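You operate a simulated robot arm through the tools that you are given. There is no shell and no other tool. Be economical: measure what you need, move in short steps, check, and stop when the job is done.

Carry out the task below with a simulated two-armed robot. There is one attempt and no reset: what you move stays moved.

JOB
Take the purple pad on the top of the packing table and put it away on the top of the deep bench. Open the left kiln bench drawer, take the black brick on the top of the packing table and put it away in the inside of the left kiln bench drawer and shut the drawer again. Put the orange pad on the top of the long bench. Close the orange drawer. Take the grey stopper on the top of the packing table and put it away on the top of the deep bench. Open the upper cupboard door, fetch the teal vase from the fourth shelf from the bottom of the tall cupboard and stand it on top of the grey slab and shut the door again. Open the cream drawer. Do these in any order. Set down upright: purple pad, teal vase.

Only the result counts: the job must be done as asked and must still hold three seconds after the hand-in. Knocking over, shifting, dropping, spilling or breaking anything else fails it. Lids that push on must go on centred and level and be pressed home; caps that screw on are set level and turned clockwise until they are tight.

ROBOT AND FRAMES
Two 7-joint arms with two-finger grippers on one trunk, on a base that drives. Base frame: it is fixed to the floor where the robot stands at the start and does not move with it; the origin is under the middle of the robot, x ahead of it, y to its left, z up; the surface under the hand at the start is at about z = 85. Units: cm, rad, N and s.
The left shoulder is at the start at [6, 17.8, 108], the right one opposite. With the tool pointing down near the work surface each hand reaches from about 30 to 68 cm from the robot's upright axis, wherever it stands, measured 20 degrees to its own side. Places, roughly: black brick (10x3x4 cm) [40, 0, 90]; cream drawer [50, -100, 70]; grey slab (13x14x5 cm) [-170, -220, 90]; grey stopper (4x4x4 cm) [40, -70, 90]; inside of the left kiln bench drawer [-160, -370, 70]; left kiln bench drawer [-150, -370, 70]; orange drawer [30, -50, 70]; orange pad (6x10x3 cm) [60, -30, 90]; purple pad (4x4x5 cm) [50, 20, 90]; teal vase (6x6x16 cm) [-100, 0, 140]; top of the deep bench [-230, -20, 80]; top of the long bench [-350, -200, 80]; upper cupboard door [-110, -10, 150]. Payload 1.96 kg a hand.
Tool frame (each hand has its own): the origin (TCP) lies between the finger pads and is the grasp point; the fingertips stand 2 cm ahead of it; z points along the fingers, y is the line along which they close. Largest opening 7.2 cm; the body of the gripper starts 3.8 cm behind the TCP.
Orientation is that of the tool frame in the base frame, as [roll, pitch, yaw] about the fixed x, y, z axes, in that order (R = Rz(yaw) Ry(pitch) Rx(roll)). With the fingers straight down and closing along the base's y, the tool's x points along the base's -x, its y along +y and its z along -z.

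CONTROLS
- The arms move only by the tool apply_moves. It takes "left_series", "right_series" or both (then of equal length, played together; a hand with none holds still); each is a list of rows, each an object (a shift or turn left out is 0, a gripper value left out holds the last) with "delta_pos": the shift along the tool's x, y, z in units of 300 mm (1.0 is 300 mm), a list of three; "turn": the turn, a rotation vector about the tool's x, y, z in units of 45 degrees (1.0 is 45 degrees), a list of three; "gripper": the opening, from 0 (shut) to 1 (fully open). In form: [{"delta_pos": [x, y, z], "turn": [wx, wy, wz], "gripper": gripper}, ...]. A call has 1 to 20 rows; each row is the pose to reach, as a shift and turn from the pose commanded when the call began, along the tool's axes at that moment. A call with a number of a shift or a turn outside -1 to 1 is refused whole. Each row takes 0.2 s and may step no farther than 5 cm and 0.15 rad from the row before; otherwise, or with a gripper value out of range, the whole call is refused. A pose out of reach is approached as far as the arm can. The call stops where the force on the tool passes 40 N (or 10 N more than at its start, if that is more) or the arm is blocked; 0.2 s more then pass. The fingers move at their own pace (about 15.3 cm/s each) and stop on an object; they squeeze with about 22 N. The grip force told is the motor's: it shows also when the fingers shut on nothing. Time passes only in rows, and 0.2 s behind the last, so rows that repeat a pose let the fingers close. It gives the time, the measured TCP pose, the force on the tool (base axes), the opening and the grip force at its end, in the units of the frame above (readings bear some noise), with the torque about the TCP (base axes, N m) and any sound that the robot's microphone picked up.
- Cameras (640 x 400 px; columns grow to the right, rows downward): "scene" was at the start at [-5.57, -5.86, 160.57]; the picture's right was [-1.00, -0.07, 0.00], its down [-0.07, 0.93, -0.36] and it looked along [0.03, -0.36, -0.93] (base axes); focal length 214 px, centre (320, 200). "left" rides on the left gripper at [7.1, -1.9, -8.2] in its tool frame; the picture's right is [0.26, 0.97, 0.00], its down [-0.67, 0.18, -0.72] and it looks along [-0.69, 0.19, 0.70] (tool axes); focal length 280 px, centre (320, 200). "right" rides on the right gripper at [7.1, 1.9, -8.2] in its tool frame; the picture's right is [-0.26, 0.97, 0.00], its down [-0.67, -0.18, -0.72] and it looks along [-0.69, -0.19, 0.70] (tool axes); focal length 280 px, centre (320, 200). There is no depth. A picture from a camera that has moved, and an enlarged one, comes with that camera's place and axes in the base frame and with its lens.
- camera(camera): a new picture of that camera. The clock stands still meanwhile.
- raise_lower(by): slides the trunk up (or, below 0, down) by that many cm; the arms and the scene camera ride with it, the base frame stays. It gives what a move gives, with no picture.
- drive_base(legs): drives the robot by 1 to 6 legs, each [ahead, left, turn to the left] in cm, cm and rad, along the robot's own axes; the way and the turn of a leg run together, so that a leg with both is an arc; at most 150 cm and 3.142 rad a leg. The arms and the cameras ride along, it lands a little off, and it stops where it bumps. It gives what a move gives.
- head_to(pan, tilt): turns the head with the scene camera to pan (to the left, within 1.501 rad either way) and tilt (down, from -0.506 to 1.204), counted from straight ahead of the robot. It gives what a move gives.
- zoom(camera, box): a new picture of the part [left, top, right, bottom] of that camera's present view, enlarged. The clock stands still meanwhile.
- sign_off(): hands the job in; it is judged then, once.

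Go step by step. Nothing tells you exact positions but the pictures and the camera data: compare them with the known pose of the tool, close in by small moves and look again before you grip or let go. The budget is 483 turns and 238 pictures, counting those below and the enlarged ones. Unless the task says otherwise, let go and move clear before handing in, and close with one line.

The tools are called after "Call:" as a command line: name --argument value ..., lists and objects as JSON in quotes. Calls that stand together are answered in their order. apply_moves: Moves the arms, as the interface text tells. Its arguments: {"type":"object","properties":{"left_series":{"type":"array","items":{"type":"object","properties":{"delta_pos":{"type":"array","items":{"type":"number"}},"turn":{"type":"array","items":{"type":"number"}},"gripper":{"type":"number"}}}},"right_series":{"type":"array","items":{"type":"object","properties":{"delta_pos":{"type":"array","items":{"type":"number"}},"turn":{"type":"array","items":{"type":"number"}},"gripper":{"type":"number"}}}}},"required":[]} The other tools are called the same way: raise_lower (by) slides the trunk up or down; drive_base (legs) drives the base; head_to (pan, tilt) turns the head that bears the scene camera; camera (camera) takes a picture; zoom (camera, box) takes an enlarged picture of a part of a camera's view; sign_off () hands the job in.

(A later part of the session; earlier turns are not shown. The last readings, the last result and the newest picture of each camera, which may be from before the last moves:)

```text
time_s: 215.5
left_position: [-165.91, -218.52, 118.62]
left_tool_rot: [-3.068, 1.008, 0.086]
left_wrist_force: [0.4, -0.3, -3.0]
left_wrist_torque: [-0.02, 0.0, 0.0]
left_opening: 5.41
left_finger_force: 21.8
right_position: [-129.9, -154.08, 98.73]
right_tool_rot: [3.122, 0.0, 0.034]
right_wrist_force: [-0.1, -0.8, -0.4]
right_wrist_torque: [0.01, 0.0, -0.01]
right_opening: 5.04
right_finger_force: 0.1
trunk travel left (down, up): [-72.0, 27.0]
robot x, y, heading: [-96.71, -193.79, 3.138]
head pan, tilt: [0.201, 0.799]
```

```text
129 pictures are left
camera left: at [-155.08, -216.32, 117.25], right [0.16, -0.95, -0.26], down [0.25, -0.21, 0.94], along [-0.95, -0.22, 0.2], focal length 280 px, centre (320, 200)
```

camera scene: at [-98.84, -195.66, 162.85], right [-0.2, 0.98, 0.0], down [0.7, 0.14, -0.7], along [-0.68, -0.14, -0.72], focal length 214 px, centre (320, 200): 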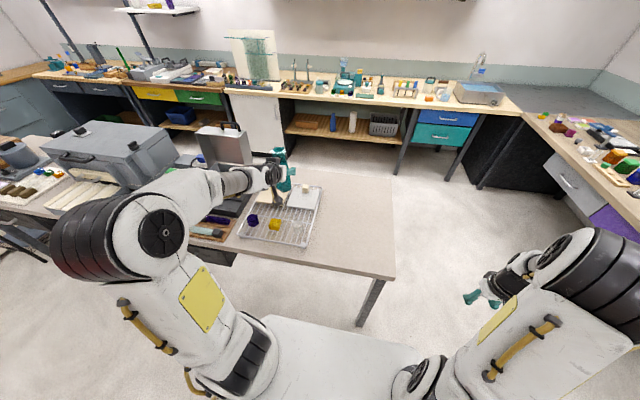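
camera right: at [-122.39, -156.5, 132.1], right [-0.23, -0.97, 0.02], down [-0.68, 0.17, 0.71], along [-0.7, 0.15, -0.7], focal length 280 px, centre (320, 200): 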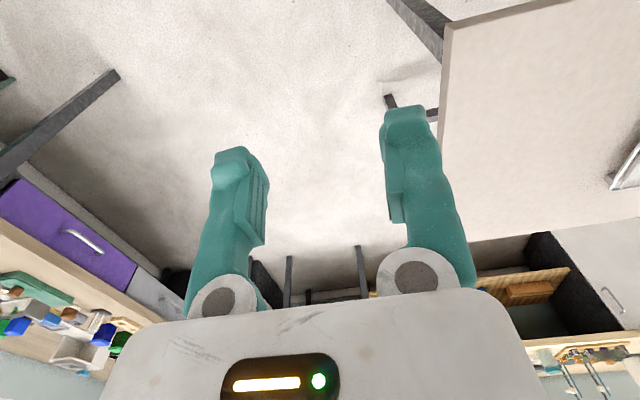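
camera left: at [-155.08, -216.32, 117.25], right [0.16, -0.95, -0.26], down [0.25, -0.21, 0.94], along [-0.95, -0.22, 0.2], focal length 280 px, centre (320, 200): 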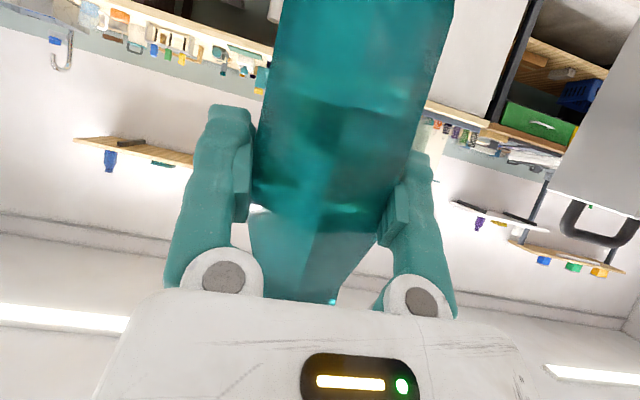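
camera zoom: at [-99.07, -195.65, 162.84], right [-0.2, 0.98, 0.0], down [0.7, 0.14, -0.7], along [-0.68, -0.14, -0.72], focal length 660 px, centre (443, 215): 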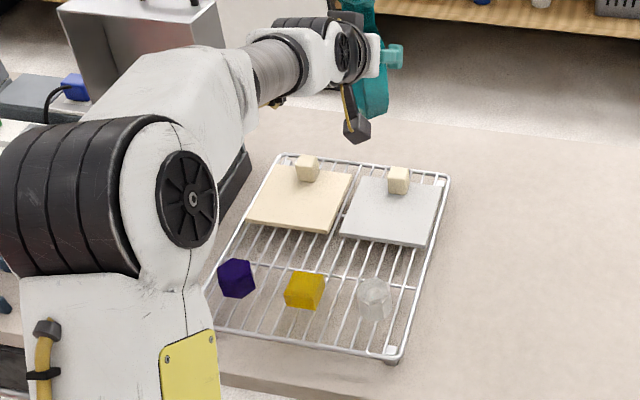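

Call:
raise_lower --by -17

Call:
zoom --camera "scene" --box '[200, 80, 380, 220]'

Call:
camera --camera "right"

```text
time_s: 217.4
left_position: [-165.69, -218.6, 101.92]
left_tool_rot: [-3.067, 1.01, 0.09]
left_wrist_force: [0.0, -0.1, -2.2]
left_wrist_torque: [0.01, -0.04, 0.02]
left_opening: 5.4
left_finger_force: 21.7
right_position: [-129.82, -154.11, 81.82]
right_tool_rot: [3.12, 0.002, 0.035]
right_wrist_force: [-0.4, 0.2, -0.5]
right_wrist_torque: [0.02, 0.04, 0.0]
right_opening: 5.04
right_finger_force: 0.0
trunk travel left (down, up): [-55.0, 44.0]
robot x, y, heading: [-96.79, -193.59, 3.139]
head pan, tilt: [0.201, 0.799]
```

```text
2.86 times, centred on (290, 150) of scene
camera zoom: at [-98.85, -195.66, 145.85], right [-0.2, 0.98, 0.0], down [0.7, 0.14, -0.7], along [-0.68, -0.14, -0.72], focal length 613 px, centre (406, 343)
```

zoom: 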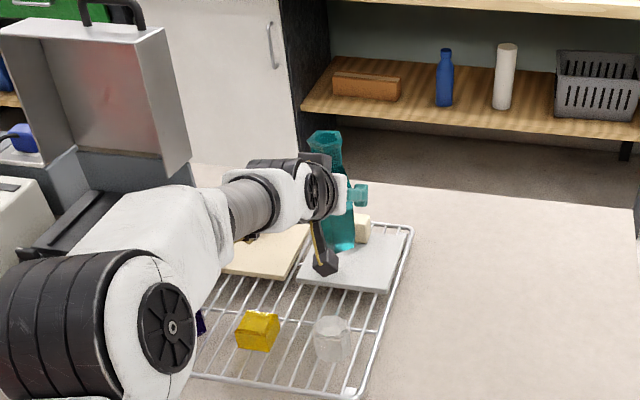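

```text
127 pictures are left
camera right: at [-122.65, -155.63, 90.04], right [-0.23, -0.97, 0.02], down [-0.68, 0.17, 0.71], along [-0.7, 0.15, -0.7], focal length 280 px, centre (320, 200)
```

right: 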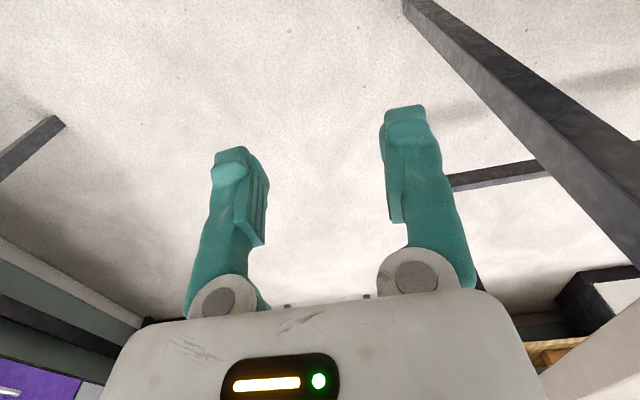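

Call:
apply_moves --left_series '[{"delta_pos": [0.042, 0.002, 0.027]}, {"delta_pos": [0.07, 0.0035, 0.044]}, {"delta_pos": [0.084, 0.004, 0.053]}, {"delta_pos": [0.098, 0.005, 0.062]}, {"delta_pos": [0.112, 0.006, 0.071]}, {"delta_pos": [0.126, 0.006, 0.08]}, {"delta_pos": [0.14, 0.007, 0.089]}]'

Call:
zoom --camera "scene" --box '[250, 100, 370, 200]'

```text
time_s: 219.0
left_position: [-165.63, -218.61, 97.2]
left_tool_rot: [-3.068, 1.015, 0.085]
left_wrist_force: [0.0, -1.0, 14.7]
left_wrist_torque: [-0.02, 0.26, 0.02]
left_opening: 5.41
left_finger_force: 21.7
right_position: [-129.73, -154.06, 81.78]
right_tool_rot: [3.12, 0.003, 0.035]
right_wrist_force: [-0.4, -0.6, 0.8]
right_wrist_torque: [-0.03, -0.01, 0.02]
right_opening: 5.02
right_finger_force: 0.0
trunk travel left (down, up): [-55.0, 44.0]
robot x, y, heading: [-96.84, -194.08, 3.134]
head pan, tilt: [0.201, 0.799]
```

```text
4.00 times, centred on (310, 150) of scene
camera zoom: at [-98.57, -195.56, 145.86], right [-0.2, 0.98, 0.0], down [0.7, 0.14, -0.7], along [-0.69, -0.14, -0.72], focal length 858 px, centre (360, 400)
```

zoom: 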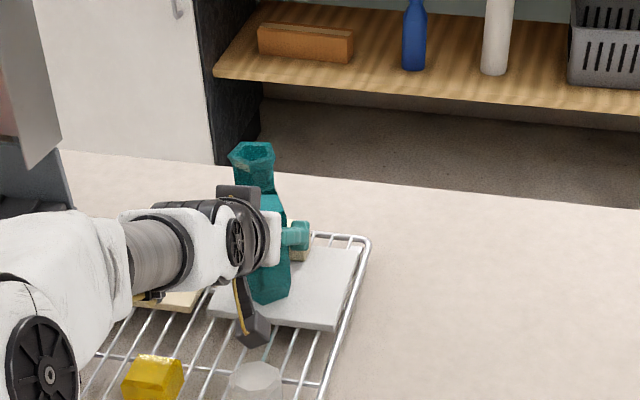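

Call:
apply_moves --left_series '[{"delta_pos": [-0.006, 0, -0.004]}, {"delta_pos": [-0.006, 0, -0.004], "gripper": 0.82}, {"delta_pos": [-0.006, 0, -0.004], "gripper": 0.95}, {"delta_pos": [-0.006, 0, -0.004], "gripper": 1}]'

Call:
camera --camera "left"

```text
time_s: 220.0
left_position: [-165.66, -218.57, 97.14]
left_tool_rot: [-3.067, 1.008, 0.086]
left_wrist_force: [0.6, 0.4, 0.0]
left_wrist_torque: [-0.01, 0.0, 0.02]
left_opening: 7.21
left_finger_force: 0.1
right_position: [-129.69, -154.11, 81.77]
right_tool_rot: [3.12, 0.001, 0.035]
right_wrist_force: [0.4, -0.6, -0.7]
right_wrist_torque: [-0.01, -0.03, 0.02]
right_opening: 5.03
right_finger_force: 0.1
trunk travel left (down, up): [-55.0, 44.0]
robot x, y, heading: [-96.94, -193.93, 3.135]
head pan, tilt: [0.201, 0.799]
```

```text
125 pictures are left
camera left: at [-154.94, -216.4, 95.63], right [0.16, -0.95, -0.26], down [0.25, -0.22, 0.94], along [-0.95, -0.22, 0.21], focal length 280 px, centre (320, 200)
```

left: 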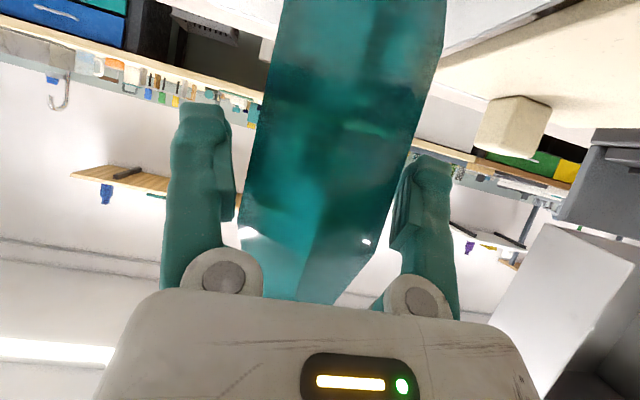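

Call:
apply_moves --left_series '[{"delta_pos": [0, 0, -0.1]}, {"delta_pos": [0, 0, -0.22]}, {"delta_pos": [0, 0, -0.35]}, {"delta_pos": [0, 0, -0.5]}, {"delta_pos": [0, 0, -0.62]}]'

Call:
camera --camera "left"

Call:
zoom --camera "scene" --box '[250, 80, 400, 220]'

```text
time_s: 221.2
left_position: [-149.8, -218.25, 107.11]
left_tool_rot: [-3.066, 1.008, 0.08]
left_wrist_force: [1.0, -0.3, 0.0]
left_wrist_torque: [0.02, -0.03, 0.02]
left_opening: 7.22
left_finger_force: 0.0
right_position: [-129.68, -154.21, 81.71]
right_tool_rot: [3.122, 0.001, 0.035]
right_wrist_force: [0.9, 0.6, 0.0]
right_wrist_torque: [0.01, -0.01, 0.01]
right_opening: 5.04
right_finger_force: 0.1
trunk travel left (down, up): [-55.0, 44.0]
robot x, y, heading: [-97.01, -193.74, 3.134]
head pan, tilt: [0.201, 0.799]
```

```text
124 pictures are left
camera left: at [-138.87, -216.1, 105.49], right [0.16, -0.95, -0.26], down [0.25, -0.22, 0.94], along [-0.96, -0.21, 0.2], focal length 280 px, centre (320, 200)
```

left: 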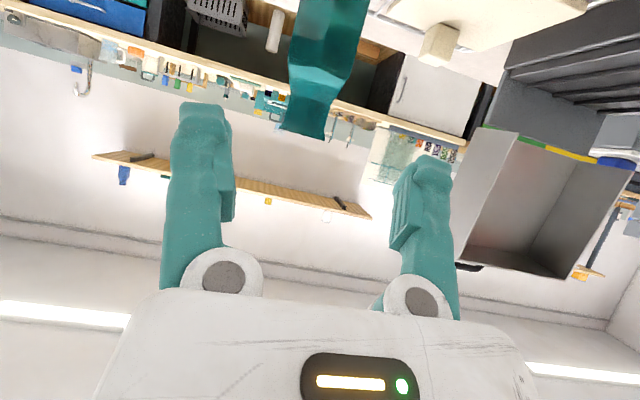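

```text
2.86 times, centred on (325, 150) of scene
camera zoom: at [-98.71, -195.68, 145.84], right [-0.19, 0.98, 0.0], down [0.7, 0.14, -0.7], along [-0.68, -0.14, -0.72], focal length 613 px, centre (306, 343)
```

zoom: 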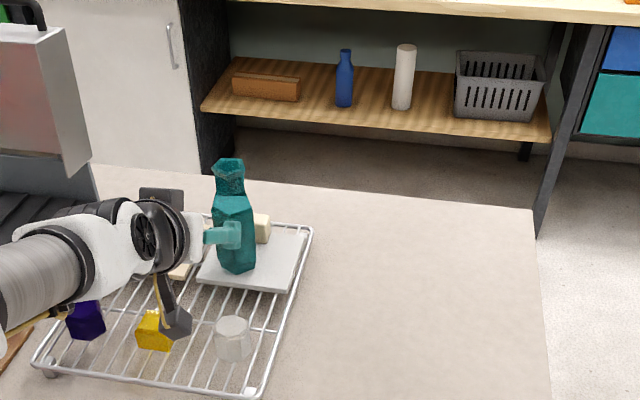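

Call:
raise_lower --by 28

Call:
drive_base --legs '[[-45, 0, 0], [0, 0, -1.57]]'

Call:
apply_moves --left_series '[{"gripper": 0}, {"gripper": 0}, {"gripper": 0}]'

Call:
head_to --pan 0.1 --tilt 0.5

Call:
camera --camera "scene"

```text
time_s: 224.0
left_position: [-149.85, -218.52, 135.04]
left_tool_rot: [-3.066, 1.009, 0.088]
left_wrist_force: [0.1, -0.3, -0.3]
left_wrist_torque: [0.0, 0.02, 0.01]
left_opening: 7.2
left_finger_force: 0.1
right_position: [-129.63, -154.14, 109.8]
right_tool_rot: [3.12, 0.002, 0.034]
right_wrist_force: [0.2, -0.4, 0.3]
right_wrist_torque: [-0.02, 0.01, 0.0]
right_opening: 5.05
right_finger_force: 0.2
trunk travel left (down, up): [-83.0, 16.0]
robot x, y, heading: [-96.78, -193.93, 3.131]
head pan, tilt: [0.201, 0.799]
```

```text
time_s: 230.6
left_position: [-75.3, -140.74, 134.98]
left_tool_rot: [-3.066, 1.009, -1.512]
left_wrist_force: [-0.5, 0.0, -0.1]
left_wrist_torque: [0.02, 0.01, -0.01]
left_opening: 7.2
left_finger_force: 0.0
right_position: [-11.53, -162.55, 109.77]
right_tool_rot: [3.121, 0.002, -1.563]
right_wrist_force: [-0.4, -0.8, -0.2]
right_wrist_torque: [-0.01, 0.0, -0.01]
right_opening: 5.04
right_finger_force: 0.1
trunk travel left (down, up): [-83.0, 16.0]
robot x, y, heading: [-52.16, -194.21, 1.542]
head pan, tilt: [0.201, 0.799]
```

```text
time_s: 231.4
left_position: [-75.41, -140.79, 134.98]
left_tool_rot: [-3.067, 1.008, -1.511]
left_wrist_force: [0.3, -0.5, -0.2]
left_wrist_torque: [0.0, 0.03, -0.01]
left_opening: 0.0
left_finger_force: 21.8
right_position: [-11.51, -162.46, 109.75]
right_tool_rot: [3.12, 0.001, -1.565]
right_wrist_force: [0.1, 0.3, -0.4]
right_wrist_torque: [-0.02, 0.04, 0.0]
right_opening: 5.04
right_finger_force: 0.1
trunk travel left (down, up): [-83.0, 16.0]
robot x, y, heading: [-52.03, -194.32, 1.542]
head pan, tilt: [0.201, 0.799]
```

```text
time_s: 232.2
left_position: [-75.29, -140.68, 135.06]
left_tool_rot: [-3.067, 1.008, -1.512]
left_wrist_force: [-0.3, 0.2, 0.3]
left_wrist_torque: [0.03, 0.01, -0.02]
left_opening: 0.0
left_finger_force: 22.3
right_position: [-11.53, -162.54, 109.82]
right_tool_rot: [3.121, 0.001, -1.563]
right_wrist_force: [-0.3, 0.1, 0.0]
right_wrist_torque: [-0.03, 0.02, 0.02]
right_opening: 5.02
right_finger_force: 0.0
trunk travel left (down, up): [-83.0, 16.0]
robot x, y, heading: [-51.89, -194.25, 1.543]
head pan, tilt: [0.099, 0.499]
```

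```text
122 pictures are left
camera scene: at [-52.88, -191.37, 176.43], right [1.0, 0.07, 0.0], down [0.03, -0.48, -0.88], along [-0.06, 0.88, -0.48], focal length 214 px, centre (320, 200)
```

scene: 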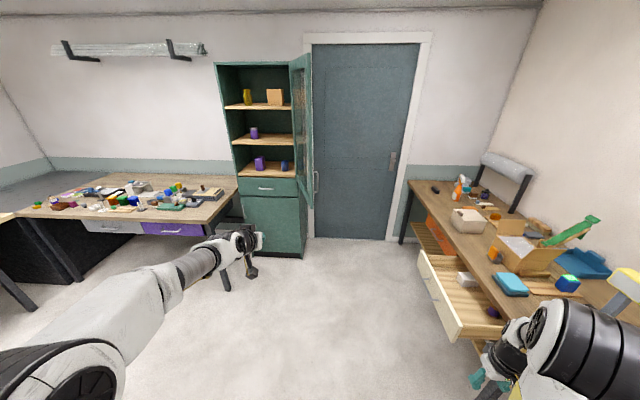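

Call:
drive_base --legs '[[30, -16, 0], [50, 0, 0]]'

Call:
camera --camera "scene"

```text
time_s: 237.0
left_position: [-57.36, -61.5, 135.11]
left_tool_rot: [-3.066, 1.009, -1.505]
left_wrist_force: [0.5, 0.7, 0.6]
left_wrist_torque: [0.03, -0.01, 0.01]
left_opening: 0.0
left_finger_force: 21.9
right_position: [6.72, -82.81, 109.73]
right_tool_rot: [3.12, 0.002, -1.557]
right_wrist_force: [0.1, 0.3, -0.8]
right_wrist_torque: [0.0, -0.01, 0.0]
right_opening: 5.05
right_finger_force: 0.1
trunk travel left (down, up): [-83.0, 16.0]
robot x, y, heading: [-34.06, -114.71, 1.545]
head pan, tilt: [0.099, 0.499]
```

```text
121 pictures are left
camera scene: at [-34.48, -111.96, 176.44], right [1.0, 0.07, 0.0], down [0.04, -0.48, -0.88], along [-0.07, 0.88, -0.48], focal length 214 px, centre (320, 200)
```

scene: 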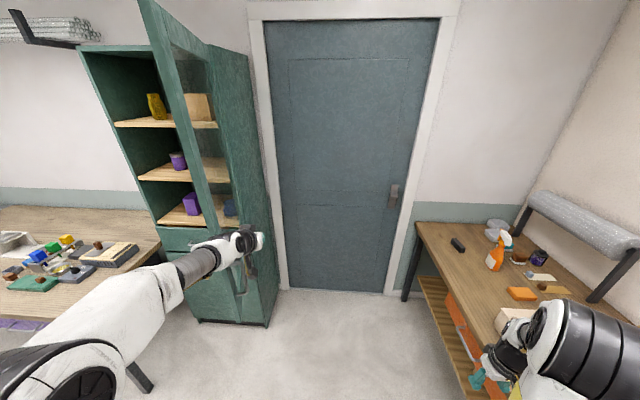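

Call:
drive_base --legs '[[3, 12, 0], [0, 14, 0]]'

Call:
camera --camera "scene"

```text
time_s: 239.1
left_position: [-82.84, -57.75, 135.16]
left_tool_rot: [-3.072, 1.009, -1.505]
left_wrist_force: [-0.5, 0.0, 0.4]
left_wrist_torque: [0.02, 0.03, 0.01]
left_opening: 0.0
left_finger_force: 22.1
right_position: [-18.9, -78.93, 109.74]
right_tool_rot: [3.117, 0.003, -1.554]
right_wrist_force: [0.4, -0.4, 0.3]
right_wrist_torque: [-0.03, -0.02, 0.03]
right_opening: 5.04
right_finger_force: 0.0
trunk travel left (down, up): [-83.0, 16.0]
robot x, y, heading: [-59.57, -110.94, 1.548]
head pan, tilt: [0.099, 0.499]
```

```text
120 pictures are left
camera scene: at [-59.92, -108.26, 176.44], right [1.0, 0.08, 0.0], down [0.03, -0.48, -0.88], along [-0.07, 0.88, -0.48], focal length 214 px, centre (320, 200)
```

scene: 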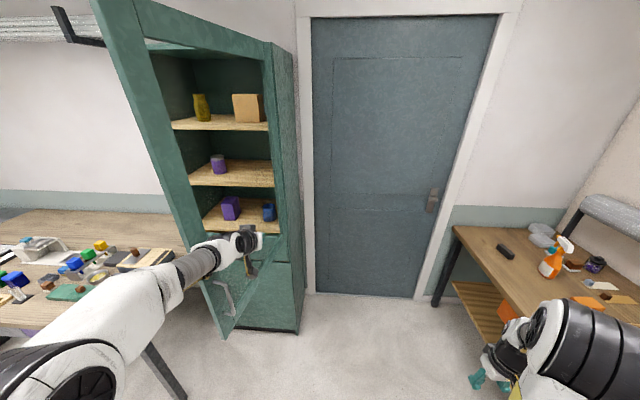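

Call:
drive_base --legs '[[0, 22, 0], [14, 17, 0]]'

Call:
camera --camera "scene"

```text
time_s: 242.1
left_position: [-120.84, -42.47, 135.21]
left_tool_rot: [-3.065, 1.01, -1.511]
left_wrist_force: [0.4, 0.4, -0.2]
left_wrist_torque: [-0.01, 0.0, -0.01]
left_opening: 0.0
left_finger_force: 22.1
right_position: [-56.91, -64.16, 109.71]
right_tool_rot: [3.119, 0.001, -1.564]
right_wrist_force: [-0.2, 0.2, -0.1]
right_wrist_torque: [0.06, -0.01, 0.01]
right_opening: 5.04
right_finger_force: 0.1
trunk travel left (down, up): [-83.0, 16.0]
robot x, y, heading: [-97.62, -95.54, 1.54]
head pan, tilt: [0.099, 0.499]
```

```text
119 pictures are left
camera scene: at [-98.29, -93.07, 176.44], right [1.0, 0.07, 0.0], down [0.03, -0.48, -0.88], along [-0.06, 0.88, -0.48], focal length 214 px, centre (320, 200)
```

scene: 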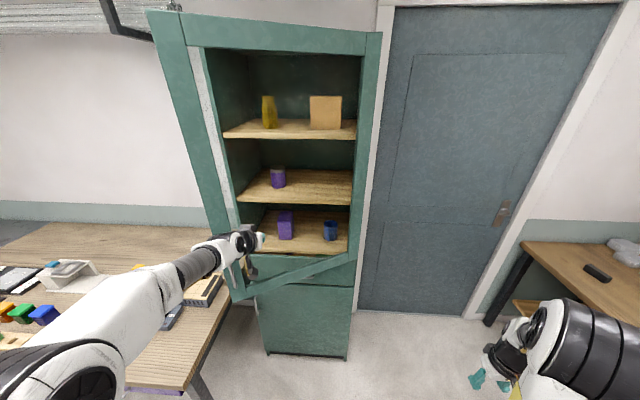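

Call:
drive_base --legs '[[2, 12, 0], [14, 1, 0]]'

Call:
camera --camera "scene"

```text
time_s: 244.3
left_position: [-133.46, -26.26, 135.06]
left_tool_rot: [-3.067, 1.011, -1.507]
left_wrist_force: [0.2, 0.1, 0.7]
left_wrist_torque: [0.03, -0.01, 0.0]
left_opening: 0.0
left_finger_force: 22.2
right_position: [-69.5, -47.68, 109.89]
right_tool_rot: [3.118, 0.004, -1.562]
right_wrist_force: [0.0, 0.1, 0.1]
right_wrist_torque: [0.0, 0.02, 0.01]
right_opening: 5.05
right_finger_force: 0.2
trunk travel left (down, up): [-83.0, 16.0]
robot x, y, heading: [-109.94, -79.57, 1.542]
head pan, tilt: [0.099, 0.499]
```

```text
118 pictures are left
camera scene: at [-110.8, -76.82, 176.45], right [1.0, 0.07, 0.0], down [0.03, -0.48, -0.88], along [-0.06, 0.88, -0.48], focal length 214 px, centre (320, 200)
```

scene: 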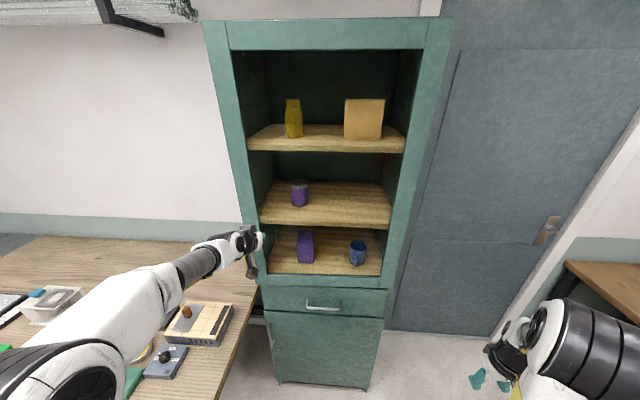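

Call:
apply_moves --left_series '[{"delta_pos": [-0.05, 0, 0.085]}, {"delta_pos": [-0.1, 0, 0.165]}, {"delta_pos": [-0.15, 0, 0.24]}, {"delta_pos": [-0.19, 0, 0.3]}, {"delta_pos": [-0.21, 0, 0.335]}]'

Call:
zoom --camera "scene" --box '[190, 10, 470, 320]'

```text
time_s: 245.5
left_position: [-133.62, -15.84, 135.5]
left_tool_rot: [-3.068, 1.003, -1.508]
left_wrist_force: [1.1, -34.2, 7.5]
left_wrist_torque: [0.08, -0.4, 0.01]
left_opening: 0.58
left_finger_force: 29.7
right_position: [-69.6, -48.44, 110.06]
right_tool_rot: [3.119, 0.008, -1.558]
right_wrist_force: [-0.4, -0.7, -0.2]
right_wrist_torque: [-0.01, 0.04, 0.02]
right_opening: 5.03
right_finger_force: 0.0
trunk travel left (down, up): [-83.0, 16.0]
robot x, y, heading: [-110.04, -79.28, 1.549]
head pan, tilt: [0.099, 0.499]
stopped in row 5 (left hand): the force on the tool passed its limit at 50 N (the readings are from after the stop); the commanded pose is now the measured one
```

```text
1.29 times, centred on (330, 165) of scene
camera zoom: at [-110.71, -78.13, 176.49], right [1.0, 0.07, 0.0], down [0.03, -0.47, -0.88], along [-0.07, 0.88, -0.47], focal length 277 px, centre (307, 245)
```

zoom: 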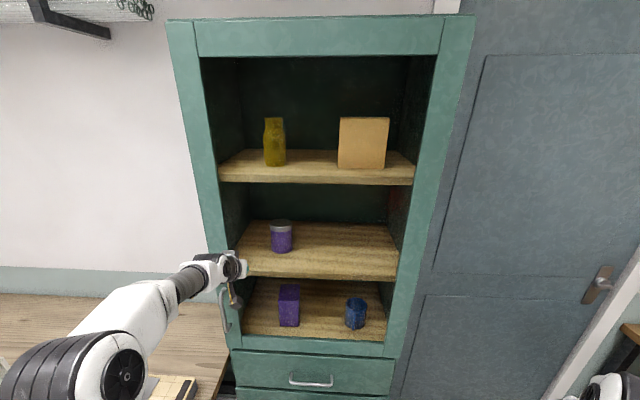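

Call:
drive_base --legs '[[-35, 0, 0], [-10, -25, 0]]'

Call:
apply_moves --left_series '[{"delta_pos": [0.05, 0, -0.1], "turn": [0, 0.17, 0], "gripper": 0.5}, {"delta_pos": [0.1, 0, -0.2], "turn": [0, 0.34, 0]}, {"delta_pos": [0.15, 0, -0.3], "turn": [0, 0.5, 0]}, {"delta_pos": [0.2, 0, -0.4], "turn": [0, 0.67, 0]}, {"delta_pos": [0.2, 0, -0.4], "turn": [0, 0.84, 0]}, {"delta_pos": [0.2, 0, -0.4], "turn": [0, 1, 0]}]'

Call:
camera --camera "scene"

```text
time_s: 249.3
left_position: [-110.59, -60.36, 134.76]
left_tool_rot: [-3.065, 0.994, -1.489]
left_wrist_force: [0.1, -0.6, -0.1]
left_wrist_torque: [0.02, 0.01, -0.01]
left_opening: 0.0
left_finger_force: 30.0
right_position: [-45.92, -92.24, 109.75]
right_tool_rot: [3.12, 0.0, -1.541]
right_wrist_force: [-0.5, 1.2, 0.9]
right_wrist_torque: [0.02, 0.02, 0.0]
right_opening: 5.03
right_finger_force: 0.0
trunk travel left (down, up): [-83.0, 16.0]
robot x, y, heading: [-85.48, -124.8, 1.56]
head pan, tilt: [0.099, 0.499]
```

```text
time_s: 250.7
left_position: [-109.43, -76.23, 130.36]
left_tool_rot: [-3.102, 0.298, -1.539]
left_wrist_force: [0.0, 0.7, -0.1]
left_wrist_torque: [0.0, 0.0, -0.05]
left_opening: 3.59
left_finger_force: 0.1
left hand out of reach, approached as far as the arm can: row 5, 6
right_position: [-45.88, -92.11, 109.8]
right_tool_rot: [3.12, -0.001, -1.541]
right_wrist_force: [0.5, -0.6, 0.4]
right_wrist_torque: [-0.03, 0.03, 0.05]
right_opening: 5.08
right_finger_force: 0.0
trunk travel left (down, up): [-83.0, 16.0]
robot x, y, heading: [-85.61, -124.8, 1.566]
head pan, tilt: [0.099, 0.499]
```

```text
116 pictures are left
camera scene: at [-86.53, -121.87, 176.44], right [1.0, 0.09, 0.0], down [0.04, -0.48, -0.88], along [-0.08, 0.87, -0.48], focal length 214 px, centre (320, 200)
```

scene: 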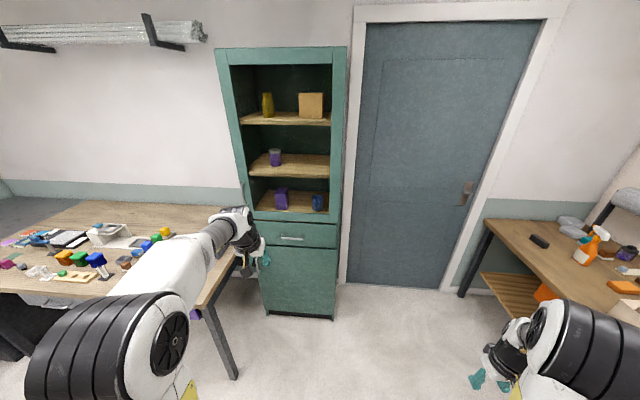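

Call:
apply_moves --left_series '[{"delta_pos": [0.062, -0.1, 0.085], "turn": [0, 0.06, 0]}, {"delta_pos": [0.123, -0.2, 0.17], "turn": [0, 0.12, 0]}, {"delta_pos": [0.185, -0.3, 0.255], "turn": [0, 0.19, 0]}, {"delta_pos": [0.247, -0.4, 0.34], "turn": [0, 0.25, 0]}, {"delta_pos": [0.31, -0.5, 0.425], "turn": [0, 0.31, 0]}, {"delta_pos": [0.37, -0.6, 0.51], "turn": [0, 0.38, 0]}]'

Call:
drive_base --legs '[[-10, 0, 0], [0, 0, -1.56]]'

Call:
head_to --pan 0.2 --tilt 0.8

Call:
camera --camera "scene"

```text
time_s: 252.1
left_position: [-90.97, -81.99, 113.14]
left_tool_rot: [-3.105, -0.001, -1.55]
left_wrist_force: [-0.1, 1.1, -0.1]
left_wrist_torque: [0.01, 0.04, 0.02]
left_opening: 3.61
left_finger_force: 0.1
right_position: [-45.88, -92.05, 109.73]
right_tool_rot: [3.118, 0.0, -1.541]
right_wrist_force: [1.0, 1.0, -0.4]
right_wrist_torque: [-0.02, -0.02, -0.04]
right_opening: 5.02
right_finger_force: 0.0
trunk travel left (down, up): [-83.0, 16.0]
robot x, y, heading: [-85.67, -125.27, 1.559]
head pan, tilt: [0.099, 0.499]
```

```text
time_s: 257.1
left_position: [-42.76, -131.28, 113.14]
left_tool_rot: [-3.103, 0.002, 3.117]
left_wrist_force: [0.3, -0.3, 0.2]
left_wrist_torque: [-0.02, 0.03, 0.02]
left_opening: 3.61
left_finger_force: 0.1
right_position: [-54.97, -175.9, 109.82]
right_tool_rot: [3.119, 0.002, 3.126]
right_wrist_force: [-0.7, 0.3, 0.0]
right_wrist_torque: [0.03, -0.02, 0.0]
right_opening: 5.05
right_finger_force: 0.0
trunk travel left (down, up): [-83.0, 16.0]
robot x, y, heading: [-85.97, -134.66, -0.054]
head pan, tilt: [0.099, 0.499]
```

```text
time_s: 257.9
left_position: [-42.75, -131.26, 113.25]
left_tool_rot: [-3.103, 0.001, 3.118]
left_wrist_force: [-0.2, -0.1, 0.2]
left_wrist_torque: [-0.03, 0.01, -0.01]
left_opening: 3.6
left_finger_force: 0.0
right_position: [-55.17, -175.95, 109.64]
right_tool_rot: [3.118, 0.002, 3.129]
right_wrist_force: [-1.4, -0.7, 0.7]
right_wrist_torque: [-0.03, -0.03, 0.03]
right_opening: 5.03
right_finger_force: 0.0
trunk travel left (down, up): [-83.0, 16.0]
robot x, y, heading: [-86.05, -134.86, -0.055]
head pan, tilt: [0.201, 0.799]
```

```text
115 pictures are left
camera scene: at [-83.81, -133.5, 173.85], right [0.15, -0.99, 0.0], down [-0.71, -0.11, -0.7], along [0.69, 0.1, -0.72], focal length 214 px, centre (320, 200)
```

scene: 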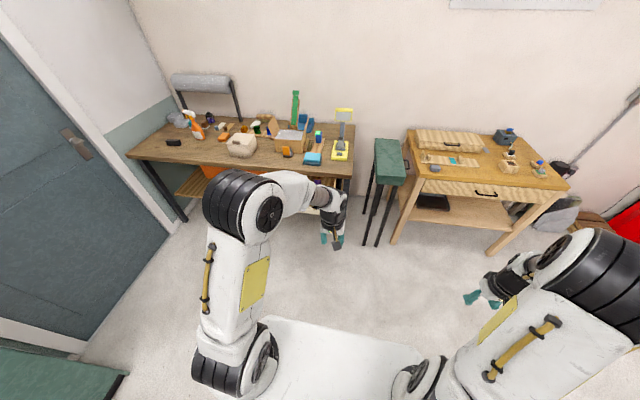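

Call:
drive_base --legs '[[46, 0, 0.054], [0, 107, 0], [36, 0, 0]]'

Call:
camera --camera "left"

Call:
camera --camera "right"

Call:
camera --camera "scene"

```text
time_s: 267.7
left_position: [42.19, -27.25, 113.16]
left_tool_rot: [-3.104, 0.003, -3.135]
left_wrist_force: [-0.5, -0.5, 0.3]
left_wrist_torque: [0.04, 0.0, -0.04]
left_opening: 3.61
left_finger_force: 0.0
right_position: [31.44, -72.24, 109.76]
right_tool_rot: [3.121, 0.003, -3.126]
right_wrist_force: [-0.7, -0.5, 0.1]
right_wrist_torque: [0.0, -0.04, 0.01]
right_opening: 5.04
right_finger_force: 0.1
trunk travel left (down, up): [-83.0, 16.0]
robot x, y, heading: [-0.75, -32.25, -0.018]
head pan, tilt: [0.201, 0.799]
```

```text
114 pictures are left
camera left: at [35.23, -28.87, 121.45], right [-0.27, 0.96, -0.04], down [0.67, 0.21, 0.71], along [0.69, 0.16, -0.7], focal length 280 px, centre (320, 200)
```

left: 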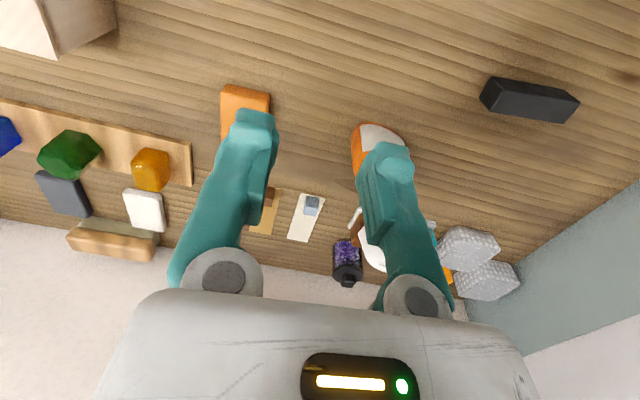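

```text
113 pictures are left
camera right: at [24.22, -70.67, 118.06], right [0.25, 0.97, 0.02], down [0.68, -0.19, 0.71], along [0.69, -0.16, -0.7], focal length 280 px, centre (320, 200)
```

right: 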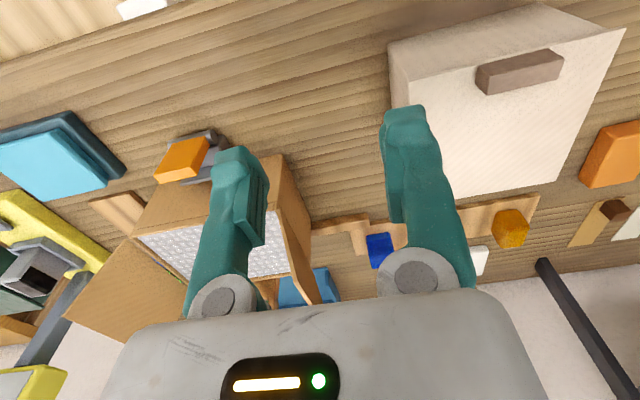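

```text
112 pictures are left
camera scene: at [1.27, -30.62, 173.84], right [0.18, -0.98, 0.0], down [-0.71, -0.13, -0.7], along [0.69, 0.12, -0.72], focal length 214 px, centre (320, 200)
```

scene: 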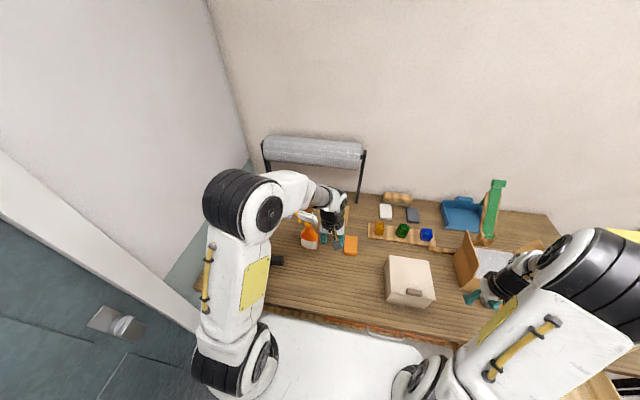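

Call:
apply_moves --left_series '[{"delta_pos": [0, 0.12, 0], "turn": [0, 0, 0.13]}, {"delta_pos": [0, 0.25, 0], "turn": [0, 0, 0.26]}, {"delta_pos": [0, 0.37, 0], "turn": [0, 0, 0.39]}, {"delta_pos": [0, 0.5, 0], "turn": [0, 0, 0.52]}, {"delta_pos": [0, 0.62, 0], "turn": [0, 0, 0.65]}, {"delta_pos": [-0.02, 0.75, 0], "turn": [0, 0, 0.78]}, {"delta_pos": [-0.037, 0.87, 0], "turn": [0, 0, 0.91], "gripper": 1}]'

Call:
apply_moves --left_series '[{"turn": [0, 0, 0.15]}, {"turn": [0, 0, 0.3]}, {"turn": [0, 0, 0.45]}, {"turn": [0, 0, 0.6]}, {"turn": [0, 0, 0.75]}, {"turn": [0, 0, 0.91]}]'

Call:
camera --camera "left"

```text
time_s: 269.3
left_position: [43.44, -0.33, 112.16]
left_tool_rot: [-3.112, 0.026, 2.431]
left_wrist_force: [-0.1, 0.7, 0.6]
left_wrist_torque: [-0.02, -0.01, -0.01]
left_opening: 7.19
left_finger_force: 0.1
right_position: [31.47, -72.1, 109.82]
right_tool_rot: [3.12, 0.0, -3.127]
right_wrist_force: [-0.7, 0.4, 0.2]
right_wrist_torque: [-0.03, 0.01, 0.02]
right_opening: 5.05
right_finger_force: 0.1
trunk travel left (down, up): [-83.0, 16.0]
robot x, y, heading: [-0.83, -31.78, -0.023]
head pan, tilt: [0.201, 0.799]
```

```text
time_s: 270.7
left_position: [43.2, -1.07, 112.14]
left_tool_rot: [-3.138, 0.038, 1.715]
left_wrist_force: [0.4, -0.8, -0.1]
left_wrist_torque: [-0.01, 0.02, -0.04]
left_opening: 7.21
left_finger_force: 0.1
right_position: [31.39, -72.2, 109.79]
right_tool_rot: [3.118, 0.003, -3.127]
right_wrist_force: [0.2, -0.3, -0.2]
right_wrist_torque: [-0.02, -0.02, 0.02]
right_opening: 5.05
right_finger_force: 0.0
trunk travel left (down, up): [-83.0, 16.0]
robot x, y, heading: [-0.71, -31.44, -0.027]
head pan, tilt: [0.201, 0.799]
```

```text
111 pictures are left
camera left: at [40.43, 5.96, 120.12], right [0.92, 0.4, -0.01], down [0.28, -0.61, 0.74], along [0.29, -0.68, -0.67], focal length 280 px, centre (320, 200)
```

left: 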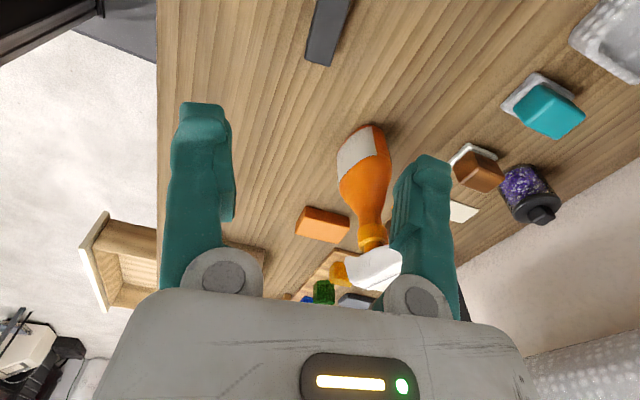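

Call:
apply_moves --left_series '[{"delta_pos": [0, 0.015, 0.14]}, {"delta_pos": [0, 0.03, 0.28]}, {"delta_pos": [0, 0.03, 0.42]}]'

Call:
camera --camera "left"

```text
time_s: 271.5
left_position: [44.4, -1.8, 99.33]
left_tool_rot: [-3.138, 0.038, 1.72]
left_wrist_force: [0.3, 0.1, -0.5]
left_wrist_torque: [0.02, -0.03, 0.01]
left_opening: 7.18
left_finger_force: 0.1
right_position: [31.51, -72.16, 109.7]
right_tool_rot: [3.12, -0.001, -3.125]
right_wrist_force: [1.0, -0.3, 0.6]
right_wrist_torque: [0.01, 0.01, 0.0]
right_opening: 5.04
right_finger_force: 0.1
trunk travel left (down, up): [-83.0, 16.0]
robot x, y, heading: [-0.68, -31.91, -0.02]
head pan, tilt: [0.201, 0.799]
```

```text
110 pictures are left
camera left: at [41.57, 5.39, 107.28], right [0.92, 0.4, -0.01], down [0.28, -0.61, 0.74], along [0.29, -0.68, -0.67], focal length 280 px, centre (320, 200)
```

left: 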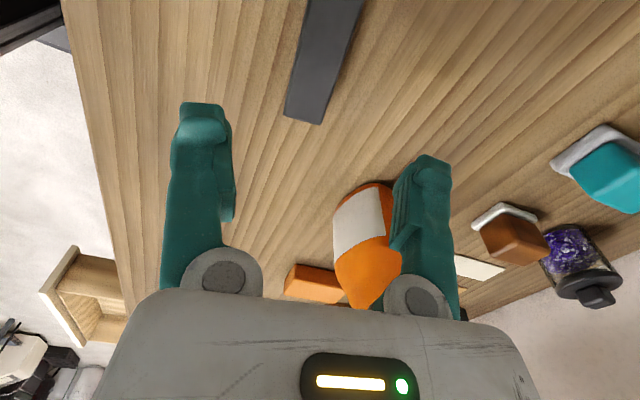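

Call:
apply_moves --left_series '[{"delta_pos": [0, 0, 0.14]}, {"delta_pos": [0, 0, 0.28]}, {"delta_pos": [0, 0, 0.385]}]'

Call:
camera --camera "left"

```text
time_s: 272.3
left_position: [44.02, -1.85, 87.97]
left_tool_rot: [-3.139, 0.039, 1.72]
left_wrist_force: [0.7, -0.8, -0.4]
left_wrist_torque: [0.04, -0.01, 0.01]
left_opening: 7.19
left_finger_force: 0.1
right_position: [31.49, -72.24, 109.71]
right_tool_rot: [3.12, 0.002, -3.125]
right_wrist_force: [0.4, 0.1, 0.4]
right_wrist_torque: [0.04, 0.02, 0.0]
right_opening: 5.04
right_finger_force: 0.1
trunk travel left (down, up): [-83.0, 16.0]
robot x, y, heading: [-0.67, -32.14, -0.028]
head pan, tilt: [0.201, 0.799]
```

```text
109 pictures are left
camera left: at [41.29, 5.1, 96.03], right [0.92, 0.4, -0.01], down [0.28, -0.61, 0.74], along [0.29, -0.68, -0.67], focal length 280 px, centre (320, 200)
```

left: 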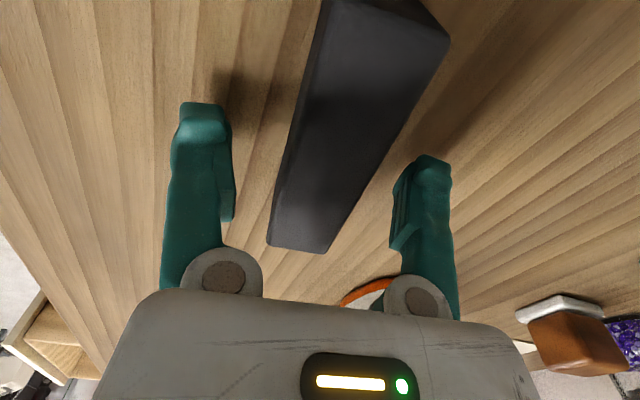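

Call:
apply_moves --left_series '[{"gripper": 0}, {"gripper": 0}, {"gripper": 0}, {"gripper": 0}]'

Call:
apply_moves --left_series '[{"delta_pos": [0, 0, -0.1]}, {"delta_pos": [0, 0, -0.25]}, {"delta_pos": [0, 0, -0.4]}, {"delta_pos": [0, 0, -0.55]}, {"delta_pos": [0, 0, -0.7]}, {"delta_pos": [0, 0, -0.85]}]'

Call:
camera --camera "left"

```text
time_s: 273.3
left_position: [44.17, -1.93, 88.06]
left_tool_rot: [-3.138, 0.039, 1.719]
left_wrist_force: [0.4, 0.3, -0.4]
left_wrist_torque: [-0.02, 0.0, 0.04]
left_opening: 2.92
left_finger_force: 22.1
right_position: [31.46, -72.13, 109.81]
right_tool_rot: [3.12, 0.0, -3.126]
right_wrist_force: [0.8, 0.3, -0.7]
right_wrist_torque: [-0.01, 0.03, -0.03]
right_opening: 5.01
right_finger_force: 0.0
trunk travel left (down, up): [-83.0, 16.0]
robot x, y, heading: [-0.72, -32.11, -0.021]
head pan, tilt: [0.201, 0.799]
```

```text
time_s: 274.7
left_position: [43.89, -1.21, 113.51]
left_tool_rot: [-3.138, 0.039, 1.718]
left_wrist_force: [0.9, -0.8, -1.8]
left_wrist_torque: [0.03, -0.02, 0.01]
left_opening: 2.93
left_finger_force: 21.4
right_position: [31.42, -72.23, 109.67]
right_tool_rot: [3.119, 0.002, -3.127]
right_wrist_force: [-0.7, -0.3, 0.6]
right_wrist_torque: [-0.01, 0.02, 0.01]
right_opening: 5.04
right_finger_force: 0.1
trunk travel left (down, up): [-83.0, 16.0]
robot x, y, heading: [-0.52, -31.56, -0.026]
head pan, tilt: [0.201, 0.799]
```

```text
108 pictures are left
camera left: at [40.96, 5.7, 121.47], right [0.92, 0.4, -0.01], down [0.28, -0.61, 0.74], along [0.29, -0.68, -0.67], focal length 280 px, centre (320, 200)
```

left: 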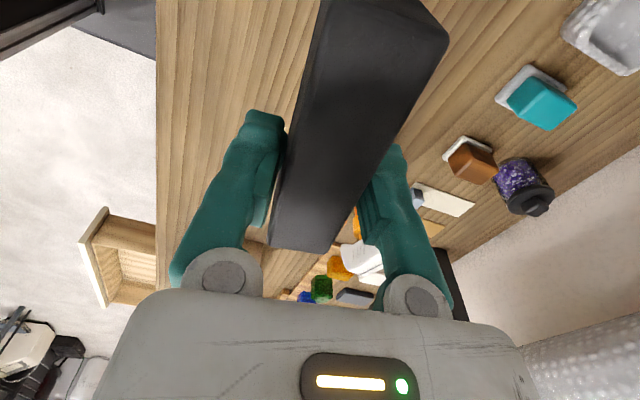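

Call:
apply_moves --right_series '[{"delta_pos": [-0.05, 0.14, 0]}, {"delta_pos": [-0.1, 0.28, 0]}, {"delta_pos": [-0.15, 0.42, 0]}, {"delta_pos": [-0.2, 0.56, 0]}, {"delta_pos": [-0.25, 0.7, 0]}, {"delta_pos": [-0.3, 0.84, 0]}, {"delta_pos": [-0.35, 0.98, 0], "gripper": 1}]'

Call:
camera --camera "right"

```text
time_s: 276.3
left_position: [44.0, -1.14, 113.36]
left_tool_rot: [-3.136, 0.04, 1.719]
left_wrist_force: [-0.2, 1.6, -1.1]
left_wrist_torque: [-0.02, -0.02, -0.01]
left_opening: 2.94
left_finger_force: 22.0
right_position: [41.08, -42.76, 110.06]
right_tool_rot: [3.12, 0.001, -3.125]
right_wrist_force: [0.9, -0.2, -0.2]
right_wrist_torque: [0.0, 0.0, -0.01]
right_opening: 7.22
right_finger_force: 0.0
trunk travel left (down, up): [-83.0, 16.0]
robot x, y, heading: [-0.78, -31.86, -0.024]
head pan, tilt: [0.201, 0.799]
```

```text
107 pictures are left
camera right: at [34.01, -41.14, 118.31], right [0.25, 0.97, 0.02], down [0.68, -0.19, 0.71], along [0.69, -0.16, -0.7], focal length 280 px, centre (320, 200)
```

right: 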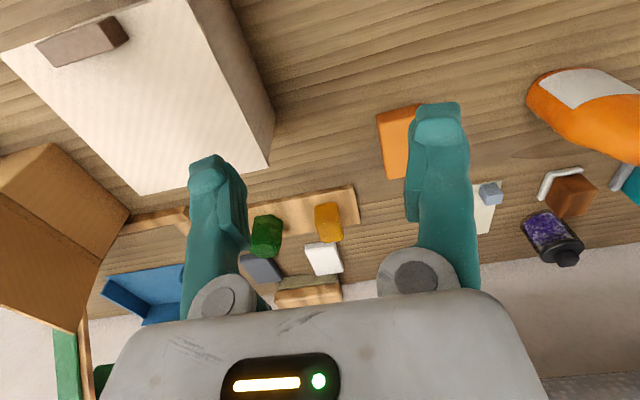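

Call:
apply_moves --right_series '[{"delta_pos": [-0.13, 0.07, 0]}, {"delta_pos": [-0.26, 0.14, 0]}, {"delta_pos": [-0.39, 0.21, 0]}, {"delta_pos": [-0.5, 0.277, 0]}, {"delta_pos": [-0.5, 0.277, 0.15]}, {"delta_pos": [-0.5, 0.277, 0.28]}]'

Call:
camera --camera "right"

```text
time_s: 277.7
left_position: [44.27, -1.24, 113.23]
left_tool_rot: [-3.134, 0.037, 1.716]
left_wrist_force: [0.6, 0.5, -1.4]
left_wrist_torque: [-0.04, -0.01, 0.01]
left_opening: 2.93
left_finger_force: 22.1
right_position: [56.63, -34.76, 101.89]
right_tool_rot: [3.121, -0.003, -3.125]
right_wrist_force: [0.1, 0.2, -0.9]
right_wrist_torque: [-0.03, -0.01, 0.01]
right_opening: 7.2
right_finger_force: 0.0
right hand out of reach, approached as far as the arm can: row 4, 5
trunk travel left (down, up): [-83.0, 16.0]
robot x, y, heading: [-0.72, -32.15, -0.023]
head pan, tilt: [0.201, 0.799]
```

```text
106 pictures are left
camera right: at [49.63, -33.13, 110.08], right [0.25, 0.97, 0.02], down [0.68, -0.19, 0.71], along [0.69, -0.16, -0.7], focal length 280 px, centre (320, 200)
```

right: 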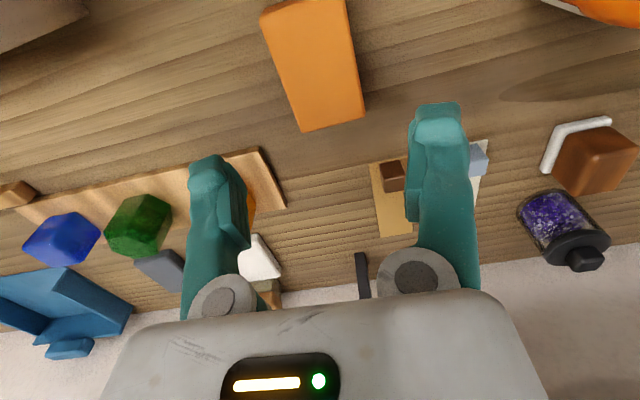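

Call:
apply_moves --right_series '[{"delta_pos": [0, 0, 0.14]}, {"delta_pos": [0, 0, 0.28]}, {"delta_pos": [0, 0, 0.4]}]'

Call:
camera --camera "right"

```text
time_s: 278.5
left_position: [43.94, -1.26, 113.44]
left_tool_rot: [-3.14, 0.038, 1.719]
left_wrist_force: [0.5, 0.6, -1.2]
left_wrist_torque: [-0.01, 0.01, -0.05]
left_opening: 2.93
left_finger_force: 21.4
right_position: [56.54, -33.79, 90.45]
right_tool_rot: [3.121, 0.002, -3.125]
right_wrist_force: [-0.1, -0.2, -0.7]
right_wrist_torque: [0.01, 0.0, -0.05]
right_opening: 7.2
right_finger_force: 0.1
trunk travel left (down, up): [-83.0, 16.0]
robot x, y, heading: [-0.1, -31.92, -0.022]
head pan, tilt: [0.201, 0.799]
```

```text
105 pictures are left
camera right: at [49.27, -32.31, 98.75], right [0.25, 0.97, 0.02], down [0.68, -0.19, 0.71], along [0.69, -0.16, -0.7], focal length 280 px, centre (320, 200)
```

right: 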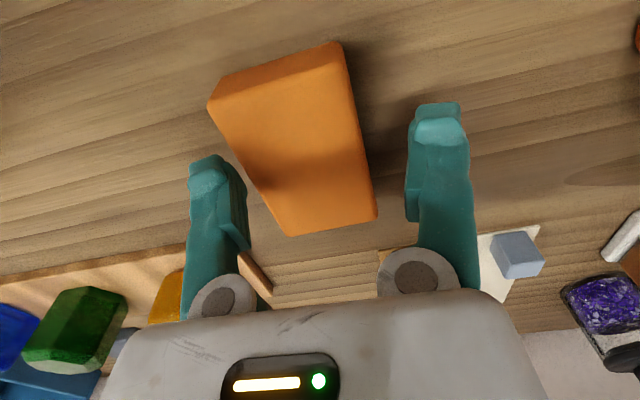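

Call:
apply_moves --right_series '[{"delta_pos": [0, -0.03, 0]}, {"delta_pos": [0, -0.031, 0.04]}, {"delta_pos": [0, -0.033, 0.08]}, {"delta_pos": [0, -0.035, 0.105]}]'

Call:
camera --camera "right"

```text
time_s: 279.5
left_position: [43.87, -1.12, 113.41]
left_tool_rot: [-3.14, 0.04, 1.719]
left_wrist_force: [0.3, 0.4, -2.5]
left_wrist_torque: [-0.03, -0.01, -0.02]
left_opening: 2.91
left_finger_force: 21.8
right_position: [56.5, -34.71, 86.97]
right_tool_rot: [3.119, 0.0, -3.125]
right_wrist_force: [-0.1, -0.5, 0.3]
right_wrist_torque: [0.0, 0.02, -0.02]
right_opening: 7.17
right_finger_force: 0.0
trunk travel left (down, up): [-83.0, 16.0]
robot x, y, heading: [-0.35, -31.85, -0.026]
head pan, tilt: [0.201, 0.799]
```

```text
104 pictures are left
camera right: at [49.26, -33.09, 95.25], right [0.25, 0.97, 0.02], down [0.68, -0.19, 0.71], along [0.69, -0.16, -0.7], focal length 280 px, centre (320, 200)
```

right: 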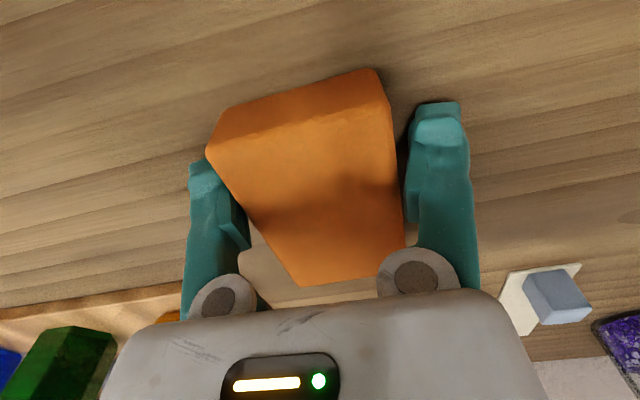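

Call:
apply_moves --right_series '[{"gripper": 0}, {"gripper": 0}, {"gripper": 0}, {"gripper": 0}]'

Call:
apply_moves --right_series '[{"delta_pos": [0, 0, -0.1]}, {"delta_pos": [0, 0, -0.25]}, {"delta_pos": [0, 0, -0.4]}, {"delta_pos": [0.1, 0, -0.5]}, {"delta_pos": [0.2, 0, -0.6]}, {"delta_pos": [0.3, 0, -0.7]}, {"delta_pos": [0.4, 0, -0.8]}]'

Call:
camera --camera "right"

```text
time_s: 280.5
left_position: [43.96, -1.2, 113.41]
left_tool_rot: [-3.139, 0.038, 1.719]
left_wrist_force: [-0.9, 0.2, -1.9]
left_wrist_torque: [-0.02, -0.02, -0.01]
left_opening: 2.92
left_finger_force: 22.3
right_position: [56.6, -34.58, 86.9]
right_tool_rot: [3.12, 0.0, -3.127]
right_wrist_force: [0.8, 0.2, 0.2]
right_wrist_torque: [0.04, 0.06, 0.0]
right_opening: 6.55
right_finger_force: 21.7
trunk travel left (down, up): [-83.0, 16.0]
robot x, y, heading: [-0.36, -31.87, -0.027]
head pan, tilt: [0.201, 0.799]
```

```text
time_s: 282.1
left_position: [43.78, -1.3, 113.39]
left_tool_rot: [-3.141, 0.039, 1.72]
left_wrist_force: [0.0, -1.1, -1.5]
left_wrist_torque: [-0.01, -0.04, 0.02]
left_opening: 2.92
left_finger_force: 22.1
right_position: [44.35, -35.6, 111.27]
right_tool_rot: [3.12, 0.003, -3.126]
right_wrist_force: [-0.7, -0.2, -0.7]
right_wrist_torque: [-0.01, 0.01, 0.0]
right_opening: 6.5
right_finger_force: 21.6
trunk travel left (down, up): [-83.0, 16.0]
robot x, y, heading: [-0.34, -31.91, -0.028]
head pan, tilt: [0.201, 0.799]
```

```text
103 pictures are left
camera right: at [37.17, -34.06, 119.45], right [0.25, 0.97, 0.02], down [0.68, -0.19, 0.71], along [0.69, -0.16, -0.7], focal length 280 px, centre (320, 200)
```

right: 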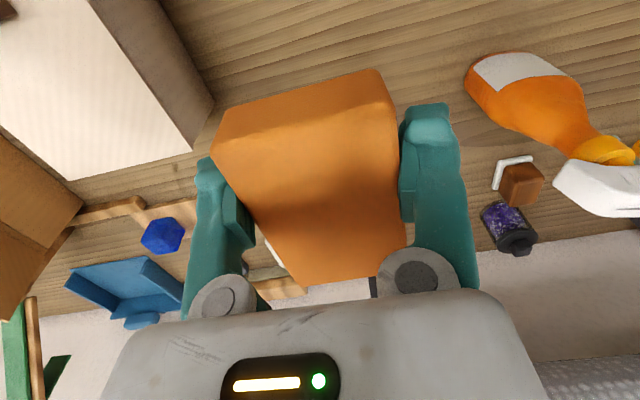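

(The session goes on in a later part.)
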